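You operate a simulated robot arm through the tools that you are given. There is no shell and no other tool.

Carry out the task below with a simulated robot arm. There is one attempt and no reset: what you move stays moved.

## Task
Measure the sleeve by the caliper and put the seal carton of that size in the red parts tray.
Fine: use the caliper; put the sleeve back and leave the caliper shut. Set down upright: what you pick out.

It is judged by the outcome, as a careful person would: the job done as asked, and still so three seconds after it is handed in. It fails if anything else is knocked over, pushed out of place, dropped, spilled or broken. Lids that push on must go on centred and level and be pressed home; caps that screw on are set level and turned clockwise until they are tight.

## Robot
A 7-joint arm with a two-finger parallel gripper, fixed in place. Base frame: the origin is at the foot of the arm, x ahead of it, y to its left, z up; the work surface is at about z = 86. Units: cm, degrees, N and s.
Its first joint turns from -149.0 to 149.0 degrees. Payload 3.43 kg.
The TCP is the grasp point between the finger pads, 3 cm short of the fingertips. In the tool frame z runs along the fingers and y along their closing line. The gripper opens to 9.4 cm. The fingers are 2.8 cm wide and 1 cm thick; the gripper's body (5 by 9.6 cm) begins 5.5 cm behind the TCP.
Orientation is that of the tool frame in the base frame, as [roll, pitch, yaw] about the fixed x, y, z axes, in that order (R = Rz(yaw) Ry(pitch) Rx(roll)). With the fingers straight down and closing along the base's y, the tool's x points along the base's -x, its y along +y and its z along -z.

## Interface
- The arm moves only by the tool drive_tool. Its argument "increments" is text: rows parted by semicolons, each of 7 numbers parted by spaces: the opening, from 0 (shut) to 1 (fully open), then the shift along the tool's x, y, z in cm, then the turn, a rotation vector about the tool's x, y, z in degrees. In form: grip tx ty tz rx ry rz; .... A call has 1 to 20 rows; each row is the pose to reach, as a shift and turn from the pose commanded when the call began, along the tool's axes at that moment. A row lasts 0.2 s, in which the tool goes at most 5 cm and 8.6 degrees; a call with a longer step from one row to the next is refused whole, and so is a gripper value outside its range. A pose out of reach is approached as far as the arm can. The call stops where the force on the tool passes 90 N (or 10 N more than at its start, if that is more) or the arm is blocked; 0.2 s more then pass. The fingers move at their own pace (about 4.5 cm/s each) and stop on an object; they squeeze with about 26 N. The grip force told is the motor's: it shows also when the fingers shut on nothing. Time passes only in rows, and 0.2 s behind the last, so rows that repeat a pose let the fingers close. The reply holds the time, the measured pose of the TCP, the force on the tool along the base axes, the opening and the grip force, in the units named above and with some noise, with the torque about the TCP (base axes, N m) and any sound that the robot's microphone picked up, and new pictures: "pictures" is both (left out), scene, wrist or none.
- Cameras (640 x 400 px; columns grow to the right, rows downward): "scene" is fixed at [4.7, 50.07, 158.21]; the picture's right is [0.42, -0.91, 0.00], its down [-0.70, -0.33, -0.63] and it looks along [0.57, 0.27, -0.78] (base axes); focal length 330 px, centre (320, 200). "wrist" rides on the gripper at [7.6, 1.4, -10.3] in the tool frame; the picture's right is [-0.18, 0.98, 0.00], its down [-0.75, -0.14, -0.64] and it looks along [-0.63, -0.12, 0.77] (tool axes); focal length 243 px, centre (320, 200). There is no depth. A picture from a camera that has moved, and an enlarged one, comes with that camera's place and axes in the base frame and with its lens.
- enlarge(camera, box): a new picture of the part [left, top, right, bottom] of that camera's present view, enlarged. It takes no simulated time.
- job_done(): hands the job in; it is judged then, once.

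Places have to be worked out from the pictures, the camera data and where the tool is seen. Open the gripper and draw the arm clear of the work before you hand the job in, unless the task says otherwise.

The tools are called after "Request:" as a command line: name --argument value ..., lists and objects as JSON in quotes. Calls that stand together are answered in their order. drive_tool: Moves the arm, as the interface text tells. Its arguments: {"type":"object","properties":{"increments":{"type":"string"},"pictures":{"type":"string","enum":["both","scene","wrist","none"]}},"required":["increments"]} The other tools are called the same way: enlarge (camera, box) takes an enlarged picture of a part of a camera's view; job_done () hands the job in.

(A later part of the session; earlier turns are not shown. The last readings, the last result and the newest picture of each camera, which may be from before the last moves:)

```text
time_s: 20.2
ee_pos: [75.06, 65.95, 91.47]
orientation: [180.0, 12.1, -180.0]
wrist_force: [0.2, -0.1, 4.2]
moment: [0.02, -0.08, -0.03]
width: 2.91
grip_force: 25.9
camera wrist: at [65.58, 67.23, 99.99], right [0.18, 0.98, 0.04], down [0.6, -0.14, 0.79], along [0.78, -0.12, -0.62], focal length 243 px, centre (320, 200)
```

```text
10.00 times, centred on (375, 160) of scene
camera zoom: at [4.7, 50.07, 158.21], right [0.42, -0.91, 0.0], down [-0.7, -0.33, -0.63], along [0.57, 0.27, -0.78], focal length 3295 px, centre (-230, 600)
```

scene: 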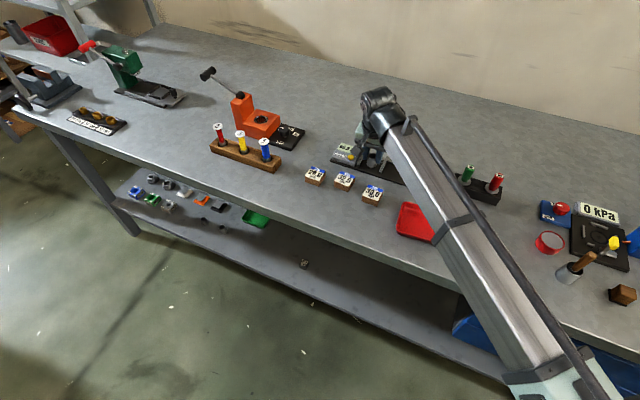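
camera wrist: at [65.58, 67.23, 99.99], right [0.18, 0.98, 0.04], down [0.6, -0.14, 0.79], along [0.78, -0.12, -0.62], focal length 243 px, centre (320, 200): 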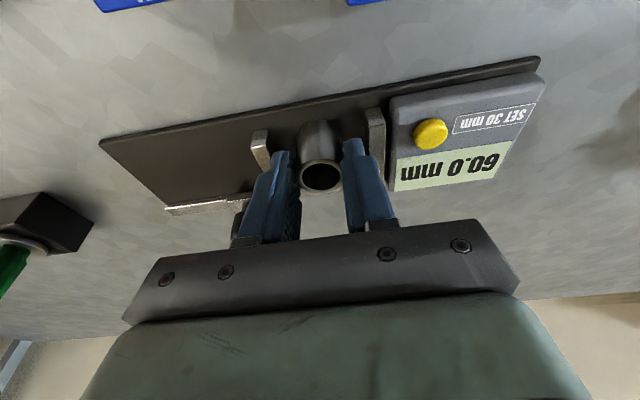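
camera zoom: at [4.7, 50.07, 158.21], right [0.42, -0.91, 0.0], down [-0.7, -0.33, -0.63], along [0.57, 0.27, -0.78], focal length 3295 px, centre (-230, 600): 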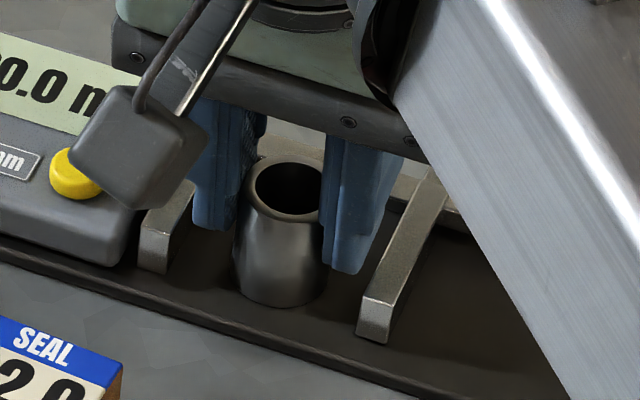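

The sleeve now rests on the plate (4 N upward). I open the fingers just enough (about 3.5 cm, staying clear of the jaws), then lift straight up.

Request:
drive_tool --increments "0.33 0 0 0 0 0 0; 0.37 0 0 0 0 0 0; 0.37 0 0 0 0 0 0; 0.37 -0.104 0 -0.489 0 0 0; 0.37 -0.208 0 -0.978 0 0 0; 0.37 -0.416 0 -1.956 0 0 0; 0.37 -0.832 0 -3.912 0 0 0; 0.37 -1.248 0 -5.868 0 0 0; 0.37 -1.664 0 -7.824 0 0 0; 0.37 -1.664 0 -7.824 0 0 0"

Request:
enlarge --camera "wrist" --box '[200, 0, 520, 200]'

Request:
enlarge --camera "scene" --box '[325, 125, 425, 198]'

```text
time_s: 22.4
ee_pos: [75.12, 65.92, 99.28]
orientation: [-180.0, 12.0, -179.9]
wrist_force: [-0.1, 0.3, -0.3]
moment: [-0.02, 0.02, -0.01]
width: 3.48
grip_force: 0.2
camera wrist: at [65.57, 67.27, 107.97], right [0.18, 0.98, 0.04], down [0.6, -0.14, 0.78], along [0.78, -0.12, -0.62], focal length 243 px, centre (320, 200)
```

scene: 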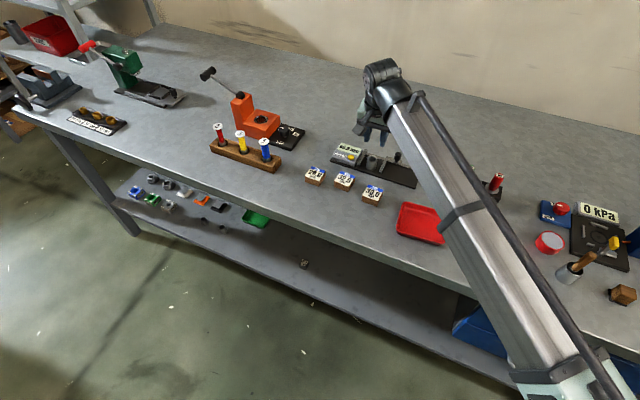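
wrist: 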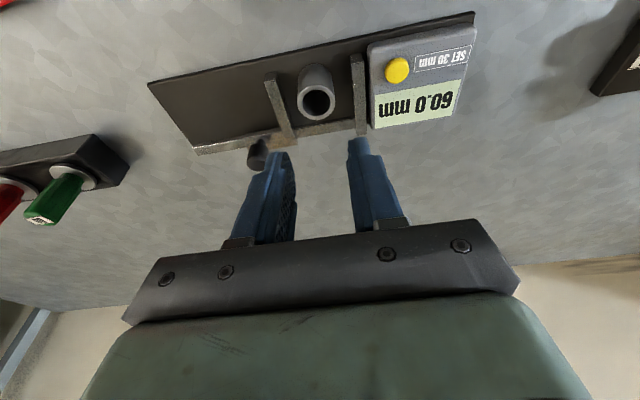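

```text
2.00 times, centred on (360, 100) of wrist
camera zoom: at [65.57, 67.27, 107.97], right [0.18, 0.98, 0.04], down [0.6, -0.14, 0.78], along [0.78, -0.12, -0.62], focal length 485 px, centre (240, 400)
```

zoom: 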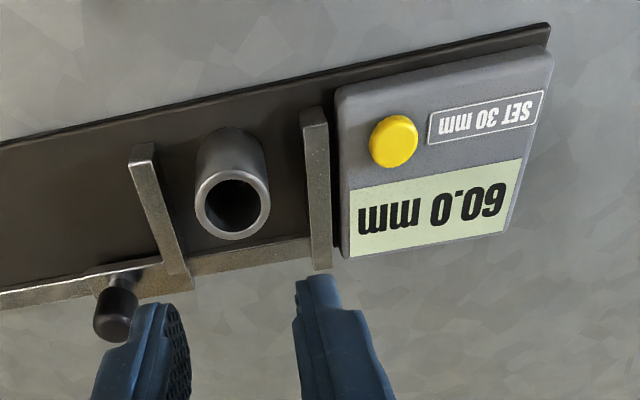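

```text
5.48 times, centred on (375, 162) of scene
camera zoom: at [4.7, 50.07, 158.21], right [0.42, -0.91, 0.0], down [-0.7, -0.33, -0.63], along [0.57, 0.27, -0.78], focal length 1805 px, centre (19, 411)
```

zoom: 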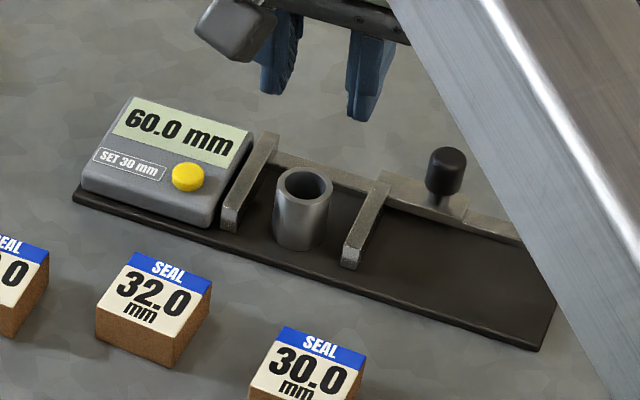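

The sleeve stands upright between the jaws. Next I return to the knob (now at about y=59.2) with the 20° tilt, hovering first.

Request:
drive_tool --increments "0.45 -0.405 -2.25 0.338 0 -2.7 0; 0.5 -0.81 -4.5 0.677 0 -5.4 0; 0.5 -1.215 -6.75 1.015 0 -8 0; 0.5 -1.215 -6.75 1.015 0 -8 0" --pictures "wrist"

Request:
enlarge --camera "wrist" --box '[220, 20, 520, 190]'

```text
time_s: 23.4
ee_pos: [76.48, 59.14, 98.61]
orientation: [180.0, 20.1, -179.9]
wrist_force: [-0.2, 0.4, 0.8]
moment: [-0.06, -0.03, -0.02]
width: 4.72
grip_force: 0.0
camera wrist: at [65.92, 60.46, 105.75], right [0.17, 0.98, 0.06], down [0.49, -0.14, 0.86], along [0.86, -0.12, -0.5], focal length 243 px, centre (320, 200)
```

wrist: 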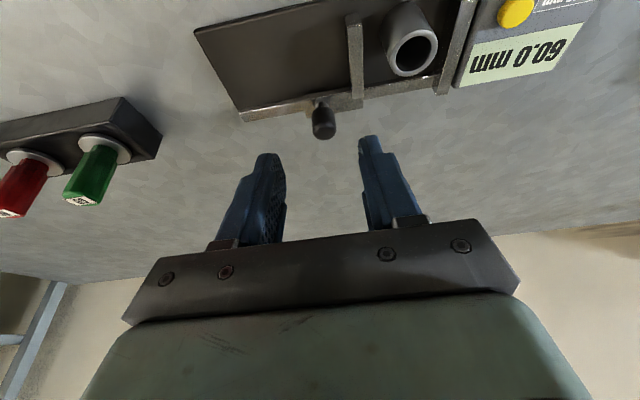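

```text
2.13 times, centred on (370, 105) of wrist
camera zoom: at [65.92, 60.46, 105.75], right [0.17, 0.98, 0.06], down [0.49, -0.14, 0.86], along [0.86, -0.12, -0.5], focal length 518 px, centre (213, 403)
```

zoom: 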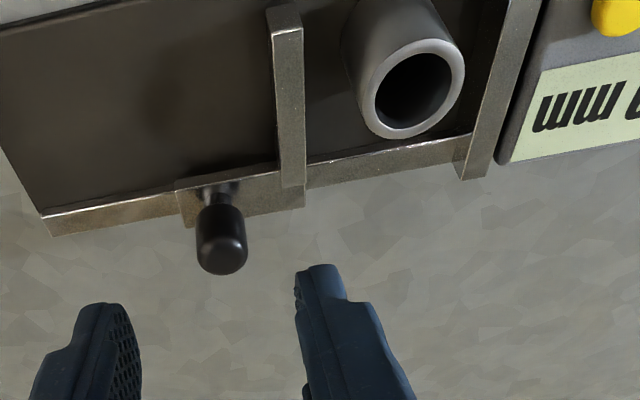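

The knob is right below the tool axis (79.3, 59.3). I descend along the tool axis as before and then narrow the fingers to the cage width.

Request:
drive_tool --increments "0.5 0 0.05 2.5 0 0 0; 0.5 0 0.1 5 0 0 0; 0.5 0 0.1 6.5 0 0 0; 0.5 0 0.1 6.5 0 0 0; 0.25 0 0.1 6.5 0 0 0; 0.25 0 0.1 6.5 0 0 0; 0.25 0 0.1 6.5 0 0 0" --pictures "wrist"

Request:
enlarge --camera "wrist" --box '[220, 20, 520, 210]'

```text
time_s: 25.0
ee_pos: [78.73, 59.41, 92.49]
orientation: [-180.0, 20.0, -179.9]
wrist_force: [0.3, 0.1, 0.3]
moment: [-0.04, 0.01, 0.03]
width: 2.36
grip_force: 0.0
camera wrist: at [68.11, 60.64, 99.67], right [0.17, 0.98, 0.06], down [0.49, -0.14, 0.86], along [0.86, -0.12, -0.5], focal length 243 px, centre (320, 200)
```

wrist: 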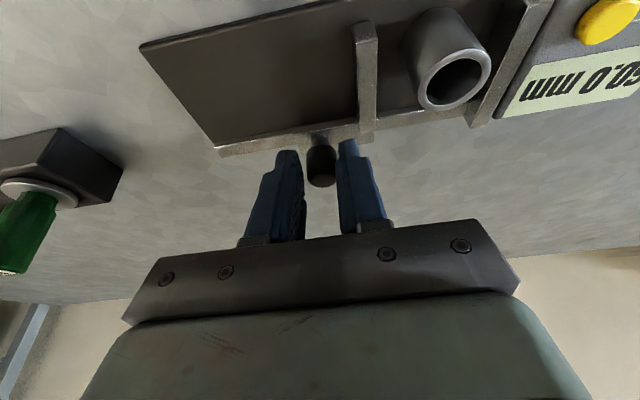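

```text
2.11 times, centred on (370, 115) of wrist
camera zoom: at [68.11, 60.64, 99.67], right [0.17, 0.98, 0.06], down [0.49, -0.14, 0.86], along [0.86, -0.12, -0.5], focal length 511 px, centre (215, 379)
```

zoom: 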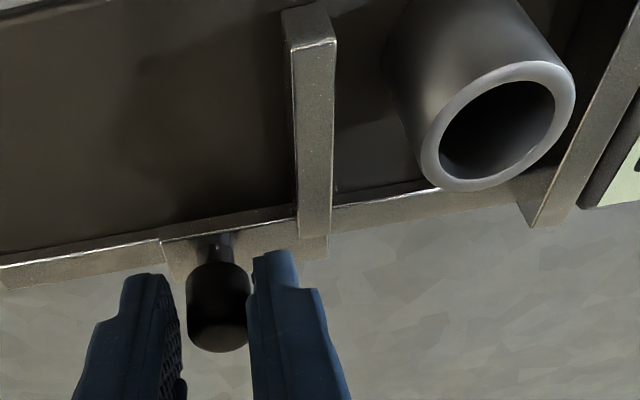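

The cage is in place. I slide the jaw towards the sleeve slowly, first about 1.5 cm.

Request:
drive_tool --increments "0.25 0 0.3 0 0 0 0; 0.25 0 0.6 0 0 0 0; 0.25 0 0.9 0 0 0 0; 0.25 0 1.2 0 0 0 0; 0.25 0 1.5 0 0 0 0; 0.25 0 1.5 0 0 0 0" --pictures "wrist"

```text
time_s: 26.4
ee_pos: [78.71, 60.87, 92.53]
orientation: [-179.9, 20.1, -180.0]
wrist_force: [0.0, -1.3, -0.5]
moment: [-0.04, 0.04, 0.0]
width: 2.39
grip_force: 0.0
camera wrist: at [68.1, 62.12, 99.69], right [0.17, 0.98, 0.06], down [0.49, -0.14, 0.86], along [0.86, -0.12, -0.5], focal length 243 px, centre (320, 200)
```

wrist: 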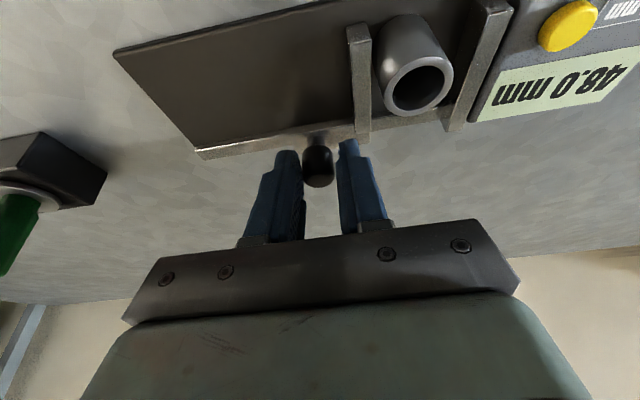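

The display reads 48.0 mm and the jaw is about to touch the sleeve. I continue more slowly (1.5 mm per row) for another 1.35 cm.

Request:
drive_tool --increments "0.25 0 0.15 0 0 0 0; 0.25 0 0.3 0 0 0 0; 0.25 0 0.45 0 0 0 0; 0.25 0 0.6 0 0 0 0; 0.25 0 0.75 0 0 0 0; 0.25 0 0.9 0 0 0 0; 0.25 0 1.05 0 0 0 0; 0.25 0 1.2 0 0 0 0; 0.25 0 1.35 0 0 0 0; 0.25 0 1.35 0 0 0 0" --pictures "wrist"

Request:
enlarge --camera "wrist" --box '[300, 0, 640, 200]'

```text
time_s: 28.6
ee_pos: [78.65, 62.15, 92.5]
orientation: [179.9, 20.1, -180.0]
wrist_force: [0.5, -0.8, 0.4]
moment: [-0.05, -0.03, -0.01]
width: 2.43
grip_force: 0.1
camera wrist: at [68.07, 63.42, 99.67], right [0.17, 0.98, 0.06], down [0.49, -0.14, 0.86], along [0.86, -0.12, -0.5], focal length 243 px, centre (320, 200)
```

wrist: 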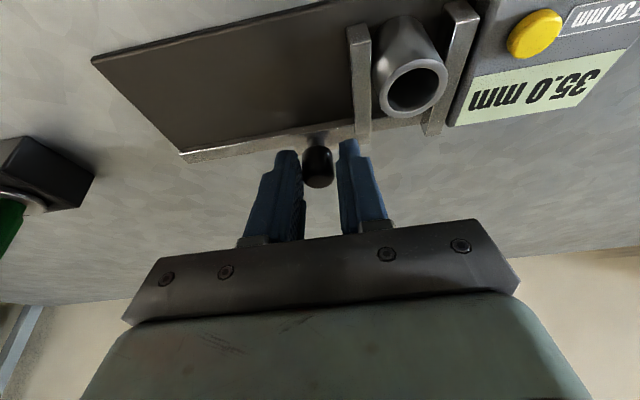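

```text
1.88 times, centred on (470, 100) of wrist
camera zoom: at [68.07, 63.42, 99.67], right [0.17, 0.98, 0.06], down [0.49, -0.14, 0.86], along [0.86, -0.12, -0.5], focal length 457 px, centre (38, 388)
```

zoom: 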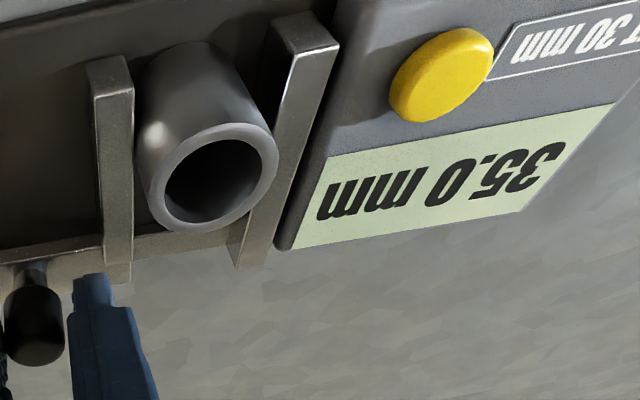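

Reading 35.0 mm, sleeve still upright. I continue with 0.7 mm steps, watching the force for contact.

Request:
drive_tool --increments "0.25 0 0.07 0 0 0 0; 0.25 0 0.14 0 0 0 0; 0.25 0 0.21 0 0 0 0; 0.25 0 0.28 0 0 0 0; 0.25 0 0.35 0 0 0 0; 0.25 0 0.42 0 0 0 0; 0.25 0 0.42 0 0 0 0" --pictures "wrist"

Request:
enlarge --camera "wrist" --box '[300, 0, 640, 200]'

```text
time_s: 30.2
ee_pos: [78.74, 62.55, 92.39]
orientation: [-179.9, 20.1, 180.0]
wrist_force: [-0.4, -1.9, -0.5]
moment: [-0.01, 0.0, -0.05]
width: 2.43
grip_force: 1.1
camera wrist: at [68.11, 63.88, 99.67], right [0.17, 0.98, 0.06], down [0.49, -0.14, 0.86], along [0.86, -0.12, -0.5], focal length 243 px, centre (320, 200)
```

wrist: 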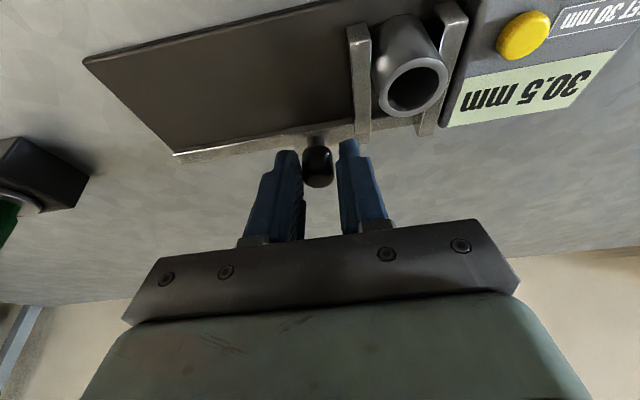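

```text
1.88 times, centred on (470, 100) of wrist
camera zoom: at [68.11, 63.88, 99.67], right [0.17, 0.98, 0.06], down [0.49, -0.14, 0.86], along [0.86, -0.12, -0.5], focal length 457 px, centre (38, 388)
```

zoom: 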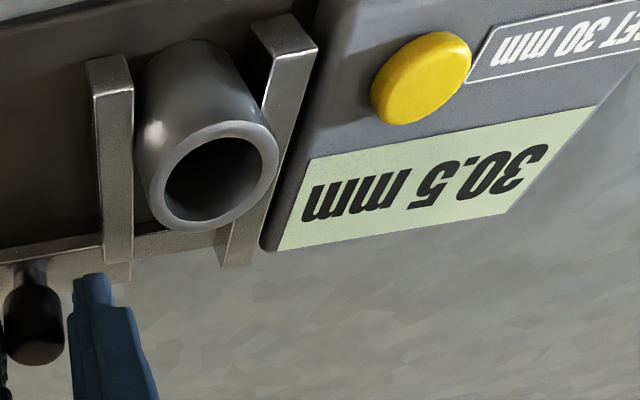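

30.5 mm with only about 2 N, so the jaw may not be fully closed yet. I continue with smaller 0.4 mm steps.

Request:
drive_tool --increments "0.25 0 0.04 0 0 0 0; 0.25 0 0.08 0 0 0 0; 0.25 0 0.12 0 0 0 0; 0.25 0 0.16 0 0 0 0; 0.25 0 0.16 0 0 0 0" --pictures "wrist"

Request:
enlarge --camera "wrist" --box '[300, 0, 640, 200]'

```text
time_s: 31.4
ee_pos: [78.68, 62.67, 92.51]
orientation: [179.9, 20.1, 179.9]
wrist_force: [0.7, -4.1, -0.2]
moment: [-0.06, -0.04, 0.01]
width: 2.56
grip_force: 1.7
camera wrist: at [68.09, 64.01, 99.69], right [0.17, 0.98, 0.06], down [0.49, -0.14, 0.86], along [0.86, -0.12, -0.5], focal length 243 px, centre (320, 200)
```

wrist: 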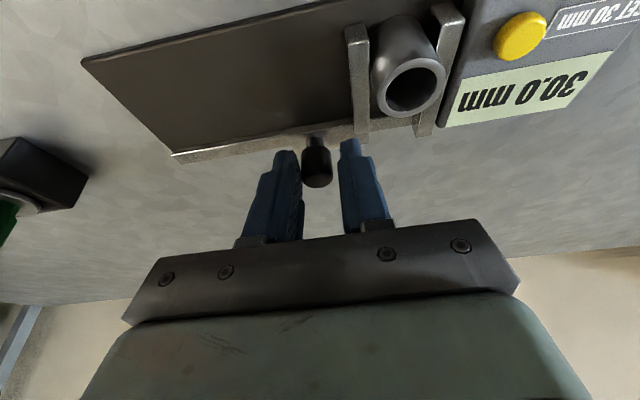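

```text
1.88 times, centred on (470, 100) of wrist
camera zoom: at [68.09, 64.01, 99.69], right [0.17, 0.98, 0.06], down [0.49, -0.14, 0.86], along [0.86, -0.12, -0.5], focal length 457 px, centre (38, 388)
```

zoom: 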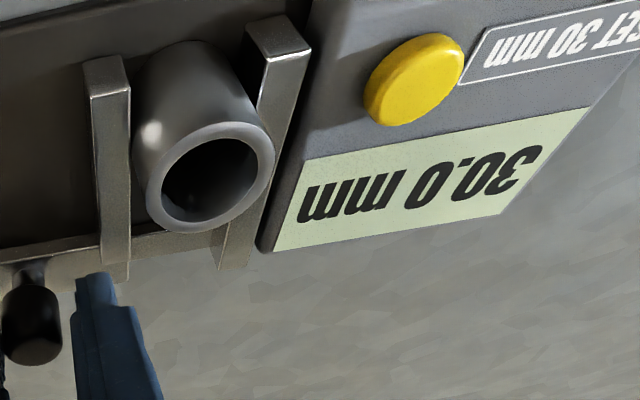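

30.0 mm with the force beginning to rise. I press 2 mm further to confirm the jaw is firmly on the sleeve.

Request:
drive_tool --increments "0.25 0 0.05 0 0 0 0; 0.25 0 0.1 0 0 0 0; 0.25 0 0.15 0 0 0 0; 0.25 0 0.2 0 0 0 0; 0.25 0 0.2 0 0 0 0" --pictures "both"

Request:
enlarge --camera "wrist" --box '[300, 0, 640, 200]'

Request:
enlarge --camera "scene" --box '[325, 125, 425, 198]'

```text
time_s: 32.6
ee_pos: [78.63, 62.8, 92.57]
orientation: [-180.0, 20.0, 179.9]
wrist_force: [1.3, -8.9, -0.2]
moment: [-0.2, 0.01, -0.11]
width: 2.89
grip_force: 5.2
camera wrist: at [68.09, 64.18, 99.69], right [0.17, 0.98, 0.06], down [0.49, -0.14, 0.86], along [0.86, -0.12, -0.5], focal length 243 px, centre (320, 200)
```

scene: 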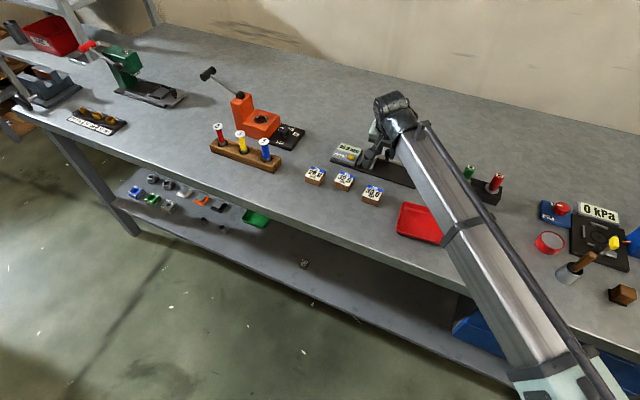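
wrist: 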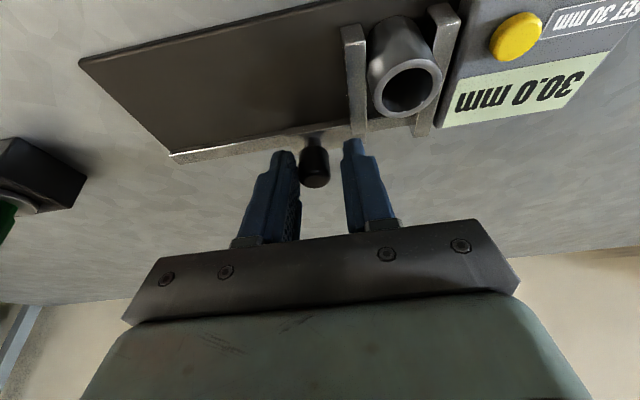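

```text
1.88 times, centred on (470, 100) of wrist
camera zoom: at [68.09, 64.18, 99.69], right [0.17, 0.98, 0.06], down [0.49, -0.14, 0.86], along [0.86, -0.12, -0.5], focal length 457 px, centre (38, 388)
```

zoom: 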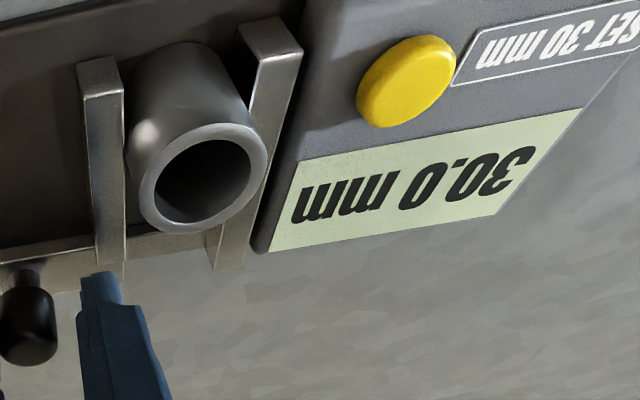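

```text
5.48 times, centred on (375, 162) of scene
camera zoom: at [4.7, 50.07, 158.21], right [0.42, -0.91, 0.0], down [-0.7, -0.33, -0.63], along [0.57, 0.27, -0.78], focal length 1805 px, centre (19, 411)
```

zoom: 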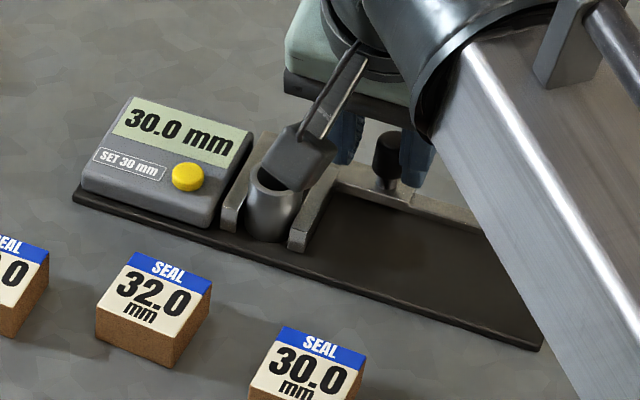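

The reading stays firmly at 30.0 mm with 9 N on it, so the sleeve measures 30.0 mm. Now I slide the jaw open again to free the sleeve.

Request:
drive_tool --increments "0.25 0 -0.2 0 0 0 0; 0.25 0 -0.5 0 0 0 0; 0.25 0 -0.9 0 0 0 0; 0.25 0 -1.3 0 0 0 0; 0.25 0 -1.7 0 0 0 0; 0.25 0 -2.1 0 0 0 0; 0.25 0 -2.5 0 0 0 0; 0.25 0 -2.9 0 0 0 0; 0.25 0 -3.3 0 0 0 0; 0.25 0 -3.4 0 0 0 0" --pictures "wrist"

```text
time_s: 34.8
ee_pos: [78.71, 59.52, 92.5]
orientation: [-180.0, 20.0, 179.9]
wrist_force: [0.1, 0.9, -0.5]
moment: [0.02, 0.04, 0.03]
width: 2.41
grip_force: 0.1
camera wrist: at [68.14, 60.78, 99.66], right [0.17, 0.98, 0.06], down [0.49, -0.14, 0.86], along [0.86, -0.12, -0.5], focal length 243 px, centre (320, 200)
```

wrist: 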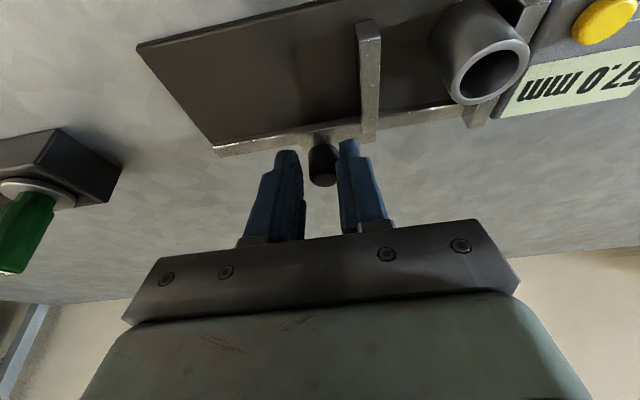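

The jaw is open at 57.0 mm and the sleeve stays by the fixed jaw. I open the fingers, retreat, and straighten the tool; the sleeve will then be gripped with the fingers closing along x, because the display leaves no room for a finger on its +y side.

Request:
drive_tool --increments "0.5 0 0 0 0 0 0; 0.5 0 0 0 0 0 0; 0.5 0 0 -3 0 0 0; 0.5 0 0 -6 0 0 0; 0.5 0 0 -9 0 0 0; 0.5 0 0 -9 0 5 0; 0.5 0 0 -9 0 10 0; 0.5 0 0 -9 0 15 0; 0.5 0 0 -9 0 20 0; 0.5 0 0 -9 0 20 0" --pictures "wrist"

```text
time_s: 37.0
ee_pos: [75.5, 59.49, 100.96]
orientation: [180.0, -0.1, 179.9]
wrist_force: [0.3, 0.2, 0.2]
moment: [-0.03, -0.03, -0.02]
width: 4.71
grip_force: 0.2
camera wrist: at [68.06, 60.83, 111.39], right [0.18, 0.98, 0.0], down [0.75, -0.14, 0.64], along [0.63, -0.12, -0.77], focal length 243 px, centre (320, 200)
```

wrist: 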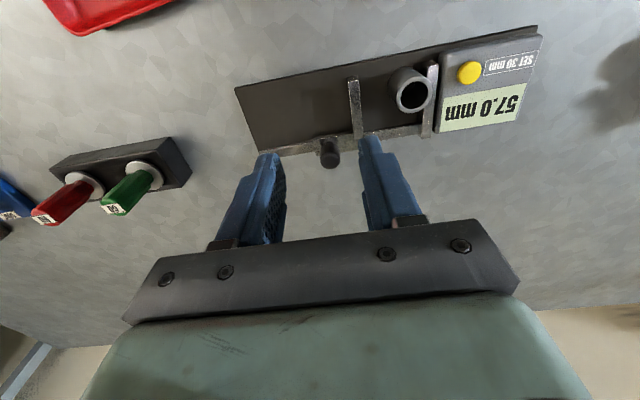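

The sleeve top is at about (75.3, 67.15). I yaw the gripper by 90° (fingers will close along x) while moving to a hover short of the sleeve.

Request:
drive_tool --increments "0.6 0 0 0 0 0 -8.2; 0.6 0 0 0 0 0 -16.4; 0.6 0 0.5 0 0 0 -24.6; 0.6 0.1 1 0 0 0 -32.8; 0.6 0.1 1.5 0 0 0 -41; 0.6 0.1 2 0 0 0 -49.2; 0.6 0.1 2.5 0 0 0 -57.4; 0.6 0.2 3 0 0 0 -65.6; 0.6 0.2 3.5 0 0 0 -73.8; 0.6 0.2 4 0 0 0 -82; 0.6 0.2 4 0 0 0 -90; 0.6 0.2 4 0 0 0 -90"

```text
time_s: 39.6
ee_pos: [75.41, 63.58, 101.14]
orientation: [179.9, 0.0, -89.9]
wrist_force: [0.0, 0.7, -0.2]
moment: [0.0, -0.02, 0.03]
width: 5.65
grip_force: 0.1
camera wrist: at [74.1, 55.78, 111.36], right [-0.98, 0.18, 0.0], down [0.14, 0.75, 0.64], along [0.12, 0.63, -0.77], focal length 243 px, centre (320, 200)
```

scene: 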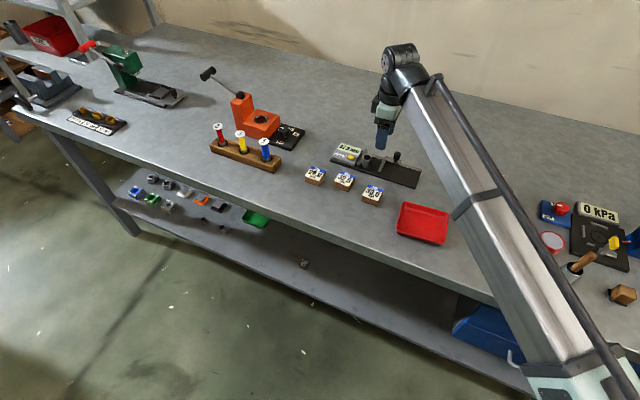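
wrist: 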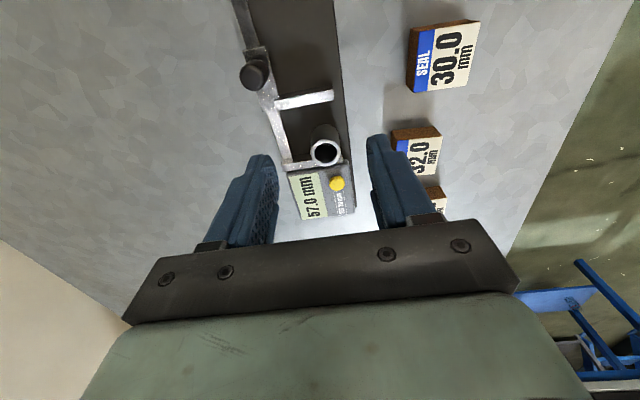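

Request:
enlarge --camera "wrist" --box '[220, 60, 420, 220]'

Request:
enlarge --camera "scene" --box '[325, 125, 425, 198]'

```text
2.50 times, centred on (320, 140) of wrist
camera zoom: at [74.1, 55.78, 111.36], right [-0.98, 0.18, 0.0], down [0.14, 0.75, 0.64], along [0.12, 0.63, -0.77], focal length 606 px, centre (320, 350)
```

zoom: 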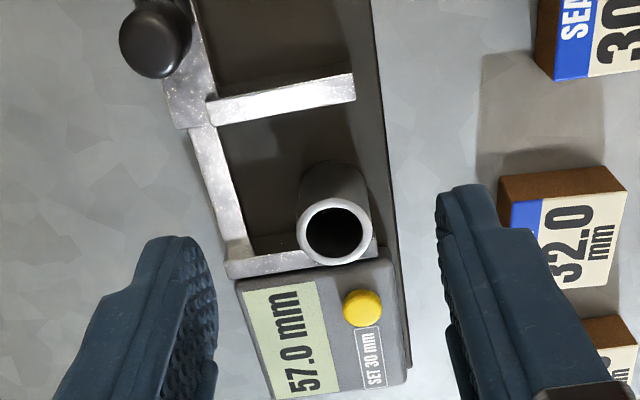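

```text
5.48 times, centred on (375, 162) of scene
camera zoom: at [4.7, 50.07, 158.21], right [0.42, -0.91, 0.0], down [-0.7, -0.33, -0.63], along [0.57, 0.27, -0.78], focal length 1805 px, centre (19, 411)
```

zoom: 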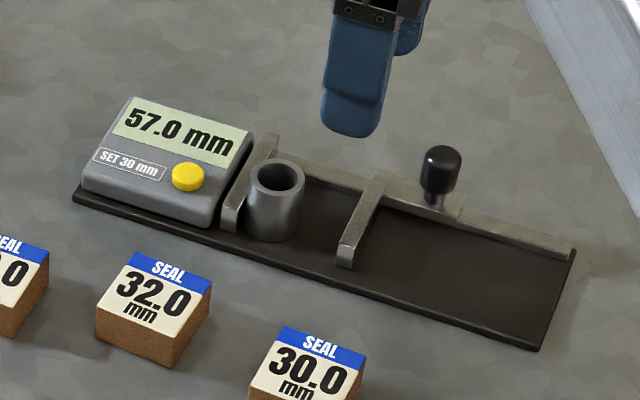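

The sleeve measures at (75.5, 67.3) as expected. I tilt 15° (leaning toward +y) and move to a hover on the approach line, with a 4.2 cm opening so the far finger stays clear of the rail.

Request:
drive_tool --increments "0.5 -0.5 -0.08 1.5 0 -7.5 0; 0.45 -1.11 -0.16 3.15 0 -15 0; 0.45 -1.11 -0.16 3.15 0 -15 0; 0.45 -1.11 -0.16 3.15 0 -15 0"

Request:
enlarge --camera "wrist" --box '[220, 60, 420, 220]'

```text
time_s: 40.6
ee_pos: [75.57, 64.61, 97.82]
orientation: [179.9, 15.1, -90.0]
wrist_force: [0.6, 0.2, -0.5]
moment: [0.0, -0.02, -0.01]
width: 4.22
grip_force: 0.0
camera wrist: at [74.24, 54.49, 105.93], right [-0.98, 0.18, 0.05], down [0.14, 0.56, 0.82], along [0.12, 0.81, -0.58], focal length 243 px, centre (320, 200)
```

scene: 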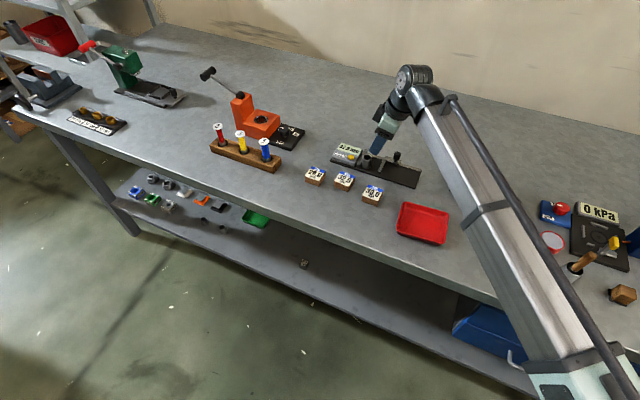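
wrist: 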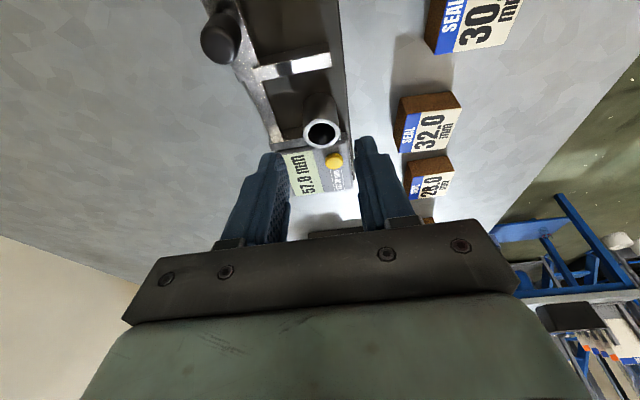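

```text
2.50 times, centred on (320, 140) of wrist
camera zoom: at [74.24, 54.49, 105.93], right [-0.98, 0.18, 0.05], down [0.14, 0.56, 0.82], along [0.12, 0.81, -0.58], focal length 606 px, centre (320, 350)
```

zoom: 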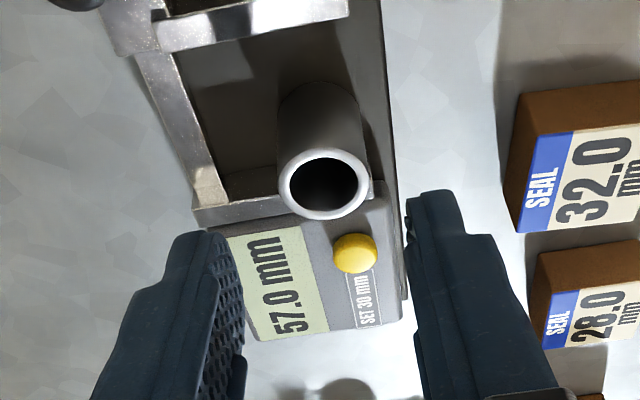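

The sleeve is centred between the fingers. I descend along the tool axis to the grasp height and check before closing.

Request:
drive_tool --increments "0.45 0 0 2.5 0 0 0; 0.45 0 0 4.5 0 0 0; 0.45 0 0 6 0 0 0; 0.45 0 0 7 0 0 0; 0.45 0 0 7 0 0 0"

Request:
enlarge --camera "wrist" --box '[220, 60, 420, 220]'

Request:
enlarge --camera "scene" --box '[325, 125, 425, 198]'

```text
time_s: 41.8
ee_pos: [75.45, 66.51, 91.03]
orientation: [179.9, 15.0, -90.0]
wrist_force: [-0.2, -0.5, 0.2]
moment: [0.01, 0.02, 0.01]
width: 4.23
grip_force: 0.1
camera wrist: at [74.18, 56.31, 99.11], right [-0.98, 0.18, 0.05], down [0.14, 0.56, 0.82], along [0.12, 0.81, -0.58], focal length 243 px, centre (320, 200)
```

scene: 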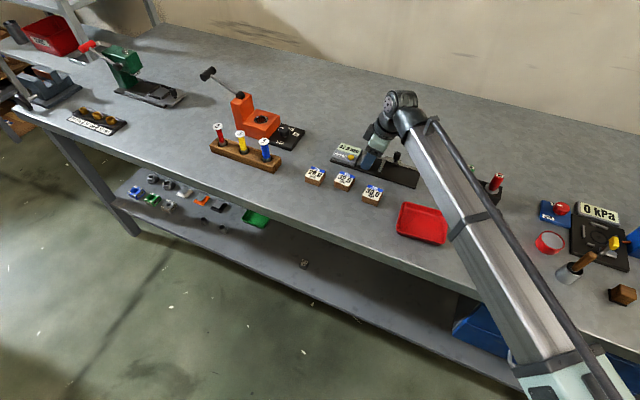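
wrist: 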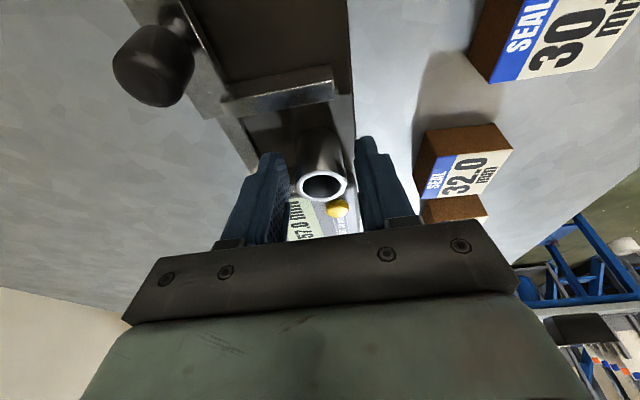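

```text
2.50 times, centred on (320, 140) of wrist
camera zoom: at [74.18, 56.31, 99.11], right [-0.98, 0.18, 0.05], down [0.14, 0.56, 0.82], along [0.12, 0.81, -0.58], focal length 606 px, centre (320, 350)
```

zoom: 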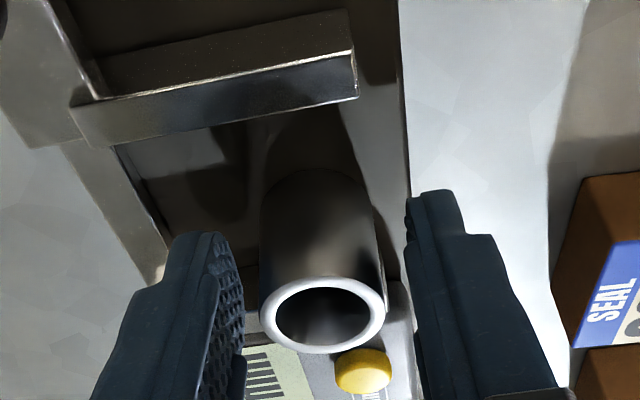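

```text
5.48 times, centred on (375, 162) of scene
camera zoom: at [4.7, 50.07, 158.21], right [0.42, -0.91, 0.0], down [-0.7, -0.33, -0.63], along [0.57, 0.27, -0.78], focal length 1805 px, centre (19, 411)
```

zoom: 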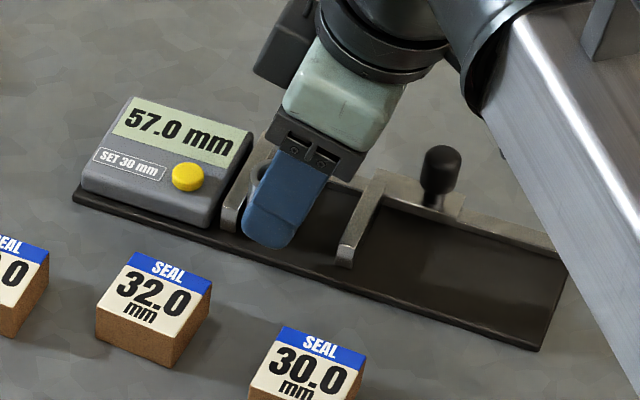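

The fingers straddle the sleeve correctly, clear of the jaws. I close on it.

Request:
drive_tool --increments "0.38 0 0 0 0 0 0; 0.32 0 0 0 0 0 0; 0.25 0 0 0 0 0 0; 0.1 0 0 0 0 0 0; 0.1 0 0 0 0 0 0; 0.1 0 0 0 0 0 0" --pictures "wrist"

```text
time_s: 43.2
ee_pos: [75.51, 66.52, 91.08]
orientation: [180.0, 15.0, -90.0]
wrist_force: [0.2, 1.1, 0.2]
moment: [0.02, -0.02, 0.0]
width: 2.89
grip_force: 25.9
camera wrist: at [74.18, 56.31, 99.14], right [-0.98, 0.18, 0.05], down [0.14, 0.56, 0.82], along [0.12, 0.81, -0.58], focal length 243 px, centre (320, 200)
```

wrist: 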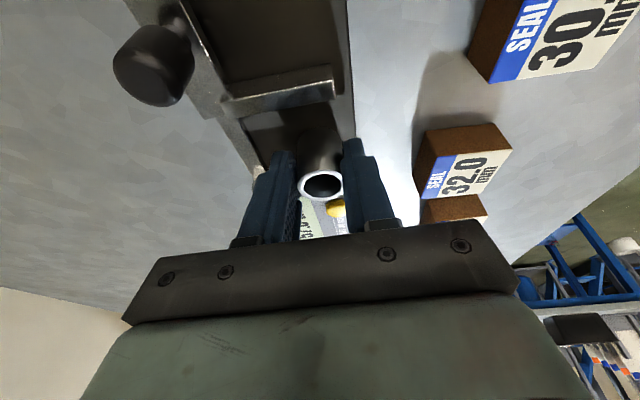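

Held (2.89 cm, 26 N). I ease it off the fixed jaw and lift it straight up clear of the caliper.

Request:
drive_tool --increments "0.1 -0.078 0 -0.29 0 0 0; 0.1 0.224 0 -1.096 0 0 0; 0.1 0.189 0 -3.157 0 0 0; 0.1 -0.459 0 -5.572 0 0 0; 0.1 -1.106 0 -7.987 0 0 0; 0.1 -1.106 0 -7.987 0 0 0"

Request:
enlarge --camera "scene" --box '[325, 115, 435, 198]'

```text
time_s: 44.6
ee_pos: [75.48, 65.45, 99.08]
orientation: [-180.0, 15.0, -90.0]
wrist_force: [-0.5, -1.1, 0.0]
moment: [-0.03, 0.0, -0.01]
width: 2.91
grip_force: 26.1
camera wrist: at [74.16, 55.29, 107.16], right [-0.98, 0.18, 0.05], down [0.14, 0.56, 0.82], along [0.12, 0.81, -0.58], focal length 243 px, centre (320, 200)
```

scene: 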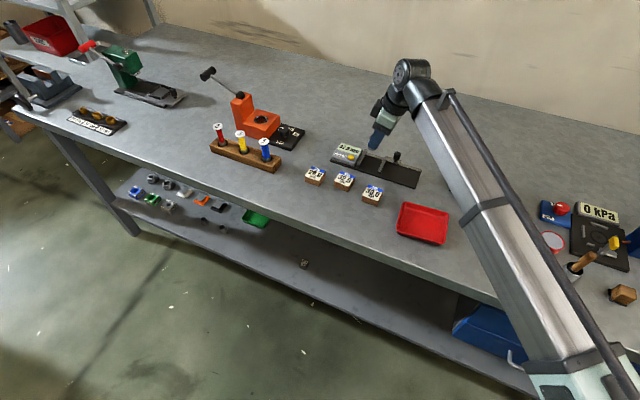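
wrist: 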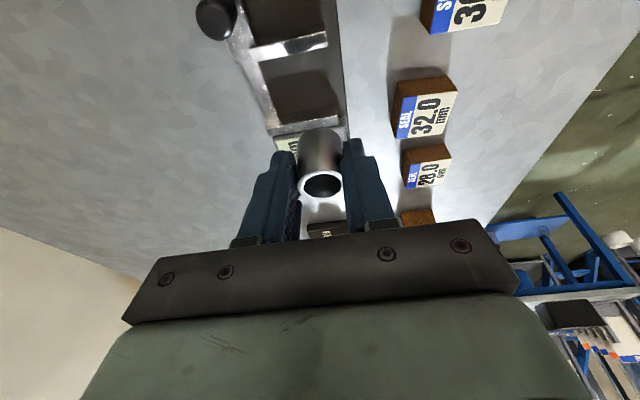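

```text
4.82 times, centred on (380, 156) of scene
camera zoom: at [4.7, 50.07, 158.21], right [0.42, -0.91, 0.0], down [-0.7, -0.33, -0.63], along [0.57, 0.27, -0.78], focal length 1588 px, centre (31, 410)
```

zoom: 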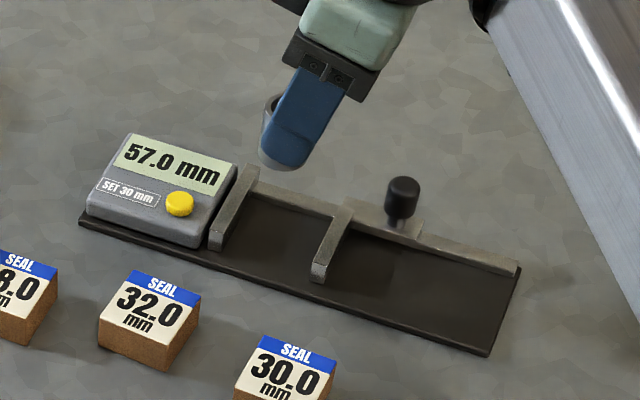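

The sleeve is clear of the caliper. I carry it back above its original spot (72.3, 47.35).

Request:
drive_tool --increments "0.1 3.051 0.533 -0.818 0 0 0; 0.1 6.102 1.067 -1.636 0 0 0; 0.1 9.153 1.6 -2.454 0 0 0; 0.1 12.204 2.133 -3.272 0 0 0; 0.1 15.255 2.667 -4.09 0 0 0; 0.1 18.306 3.2 -4.908 0 0 0; 0.1 18.306 3.2 -4.908 0 0 0"

Request:
enlarge --camera "wrist" --box '[160, 0, 480, 200]'

Request:
enlarge --camera "scene" --box '[390, 130, 510, 220]'

```text
time_s: 46.2
ee_pos: [72.37, 46.4, 98.97]
orientation: [-180.0, 15.0, -90.0]
wrist_force: [-0.5, -0.5, -1.1]
moment: [-0.02, 0.0, 0.0]
width: 2.87
grip_force: 25.4
camera wrist: at [71.03, 36.3, 107.12], right [-0.98, 0.18, 0.05], down [0.14, 0.56, 0.82], along [0.12, 0.81, -0.58], focal length 243 px, centre (320, 200)
```

scene: 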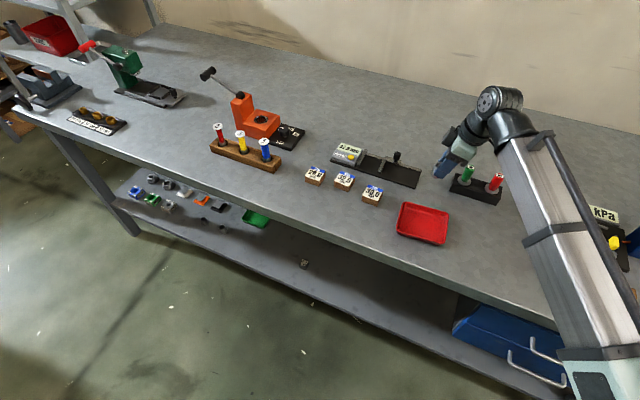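
wrist: 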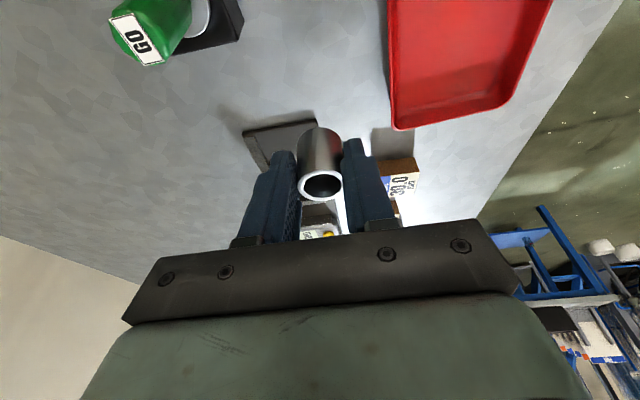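

```text
2.00 times, centred on (320, 100) of wrist
camera zoom: at [71.03, 36.3, 107.12], right [-0.98, 0.18, 0.05], down [0.14, 0.56, 0.82], along [0.12, 0.81, -0.58], focal length 485 px, centre (320, 400)
```

zoom: 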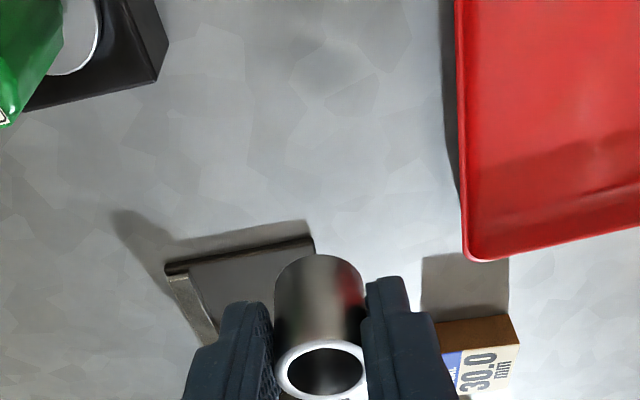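

```text
4.44 times, centred on (450, 175) of scene
camera zoom: at [4.7, 50.07, 158.21], right [0.42, -0.91, 0.0], down [-0.7, -0.33, -0.63], along [0.57, 0.27, -0.78], focal length 1464 px, centre (-258, 311)
```

zoom: 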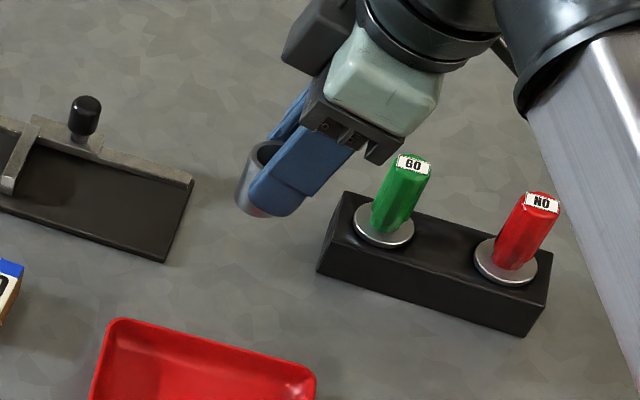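

The sleeve is above its spot, but in this orientation the gripper body would come down near the GO gauge. I therefore rotate the gripper back by 90° about the vertical (sleeve stays upright) while still high.

Request:
drive_tool --increments "0.1 -0.075 0.077 0.02 2.119 0 7.904; 0.1 -0.149 0.155 0.04 4.238 0 15.808; 0.1 -0.224 0.232 0.06 6.357 0 23.712; 0.1 -0.299 0.309 0.08 8.476 0 31.616; 0.1 -0.373 0.386 0.1 10.595 0 39.52; 0.1 -0.448 0.464 0.12 12.714 0 47.424; 0.1 -0.522 0.541 0.14 14.833 0 55.328; 0.1 -0.597 0.618 0.16 16.952 0 63.232; 0.1 -0.672 0.695 0.18 19.071 0 71.136; 0.1 -0.746 0.773 0.2 21.19 0 79.04; 0.1 -0.821 0.85 0.22 23.309 0 86.944; 0.1 -0.821 0.85 0.22 23.309 0 86.944"

Request:
enlarge --camera "wrist" --box '[160, 20, 480, 220]'

Request:
enlarge --camera "scene" --box '[390, 130, 510, 220]'

```text
time_s: 48.8
ee_pos: [71.45, 47.33, 99.03]
orientation: [179.9, 15.0, 180.0]
wrist_force: [-0.7, 0.0, -1.2]
moment: [0.0, 0.04, 0.01]
width: 2.89
grip_force: 26.0
camera wrist: at [61.58, 48.65, 107.13], right [0.18, 0.98, 0.05], down [0.56, -0.14, 0.82], along [0.81, -0.12, -0.58], focal length 243 px, centre (320, 200)
```

scene: 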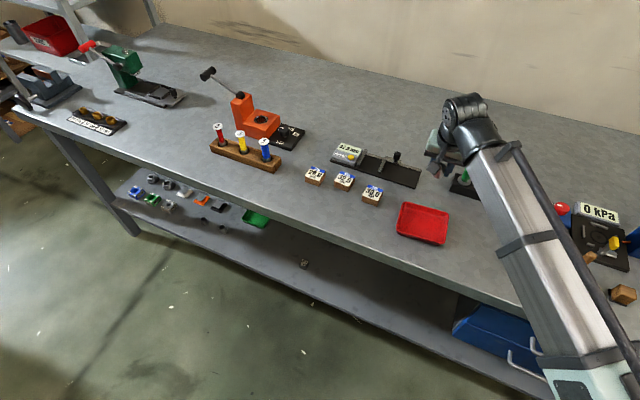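
wrist: 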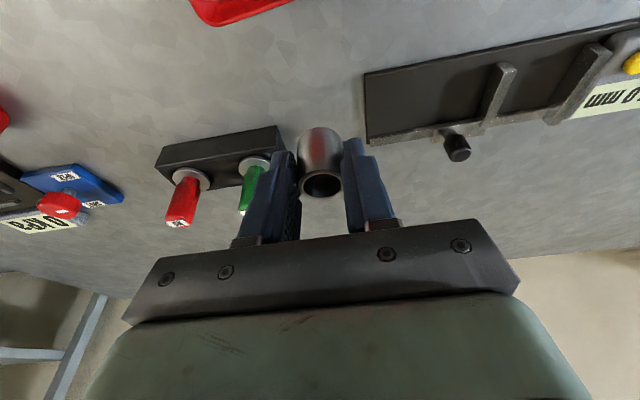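

```text
2.00 times, centred on (320, 120) of wrist
camera zoom: at [61.58, 48.65, 107.13], right [0.18, 0.98, 0.05], down [0.56, -0.14, 0.82], along [0.81, -0.12, -0.58], focal length 485 px, centre (320, 360)
```

zoom: 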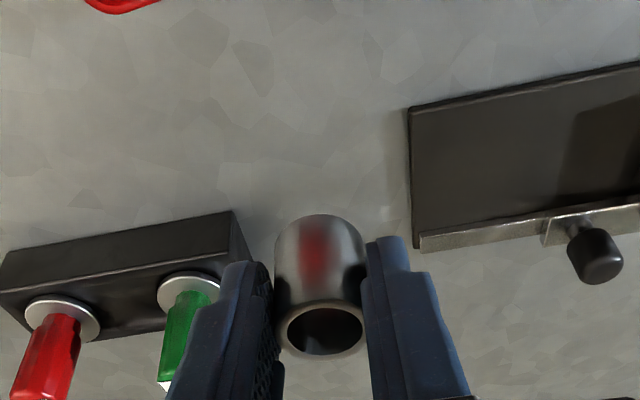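

```text
4.44 times, centred on (450, 175) of scene
camera zoom: at [4.7, 50.07, 158.21], right [0.42, -0.91, 0.0], down [-0.7, -0.33, -0.63], along [0.57, 0.27, -0.78], focal length 1464 px, centre (-258, 311)
```

zoom: 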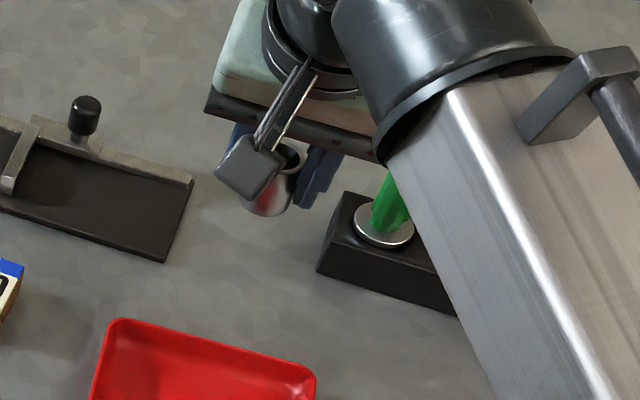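

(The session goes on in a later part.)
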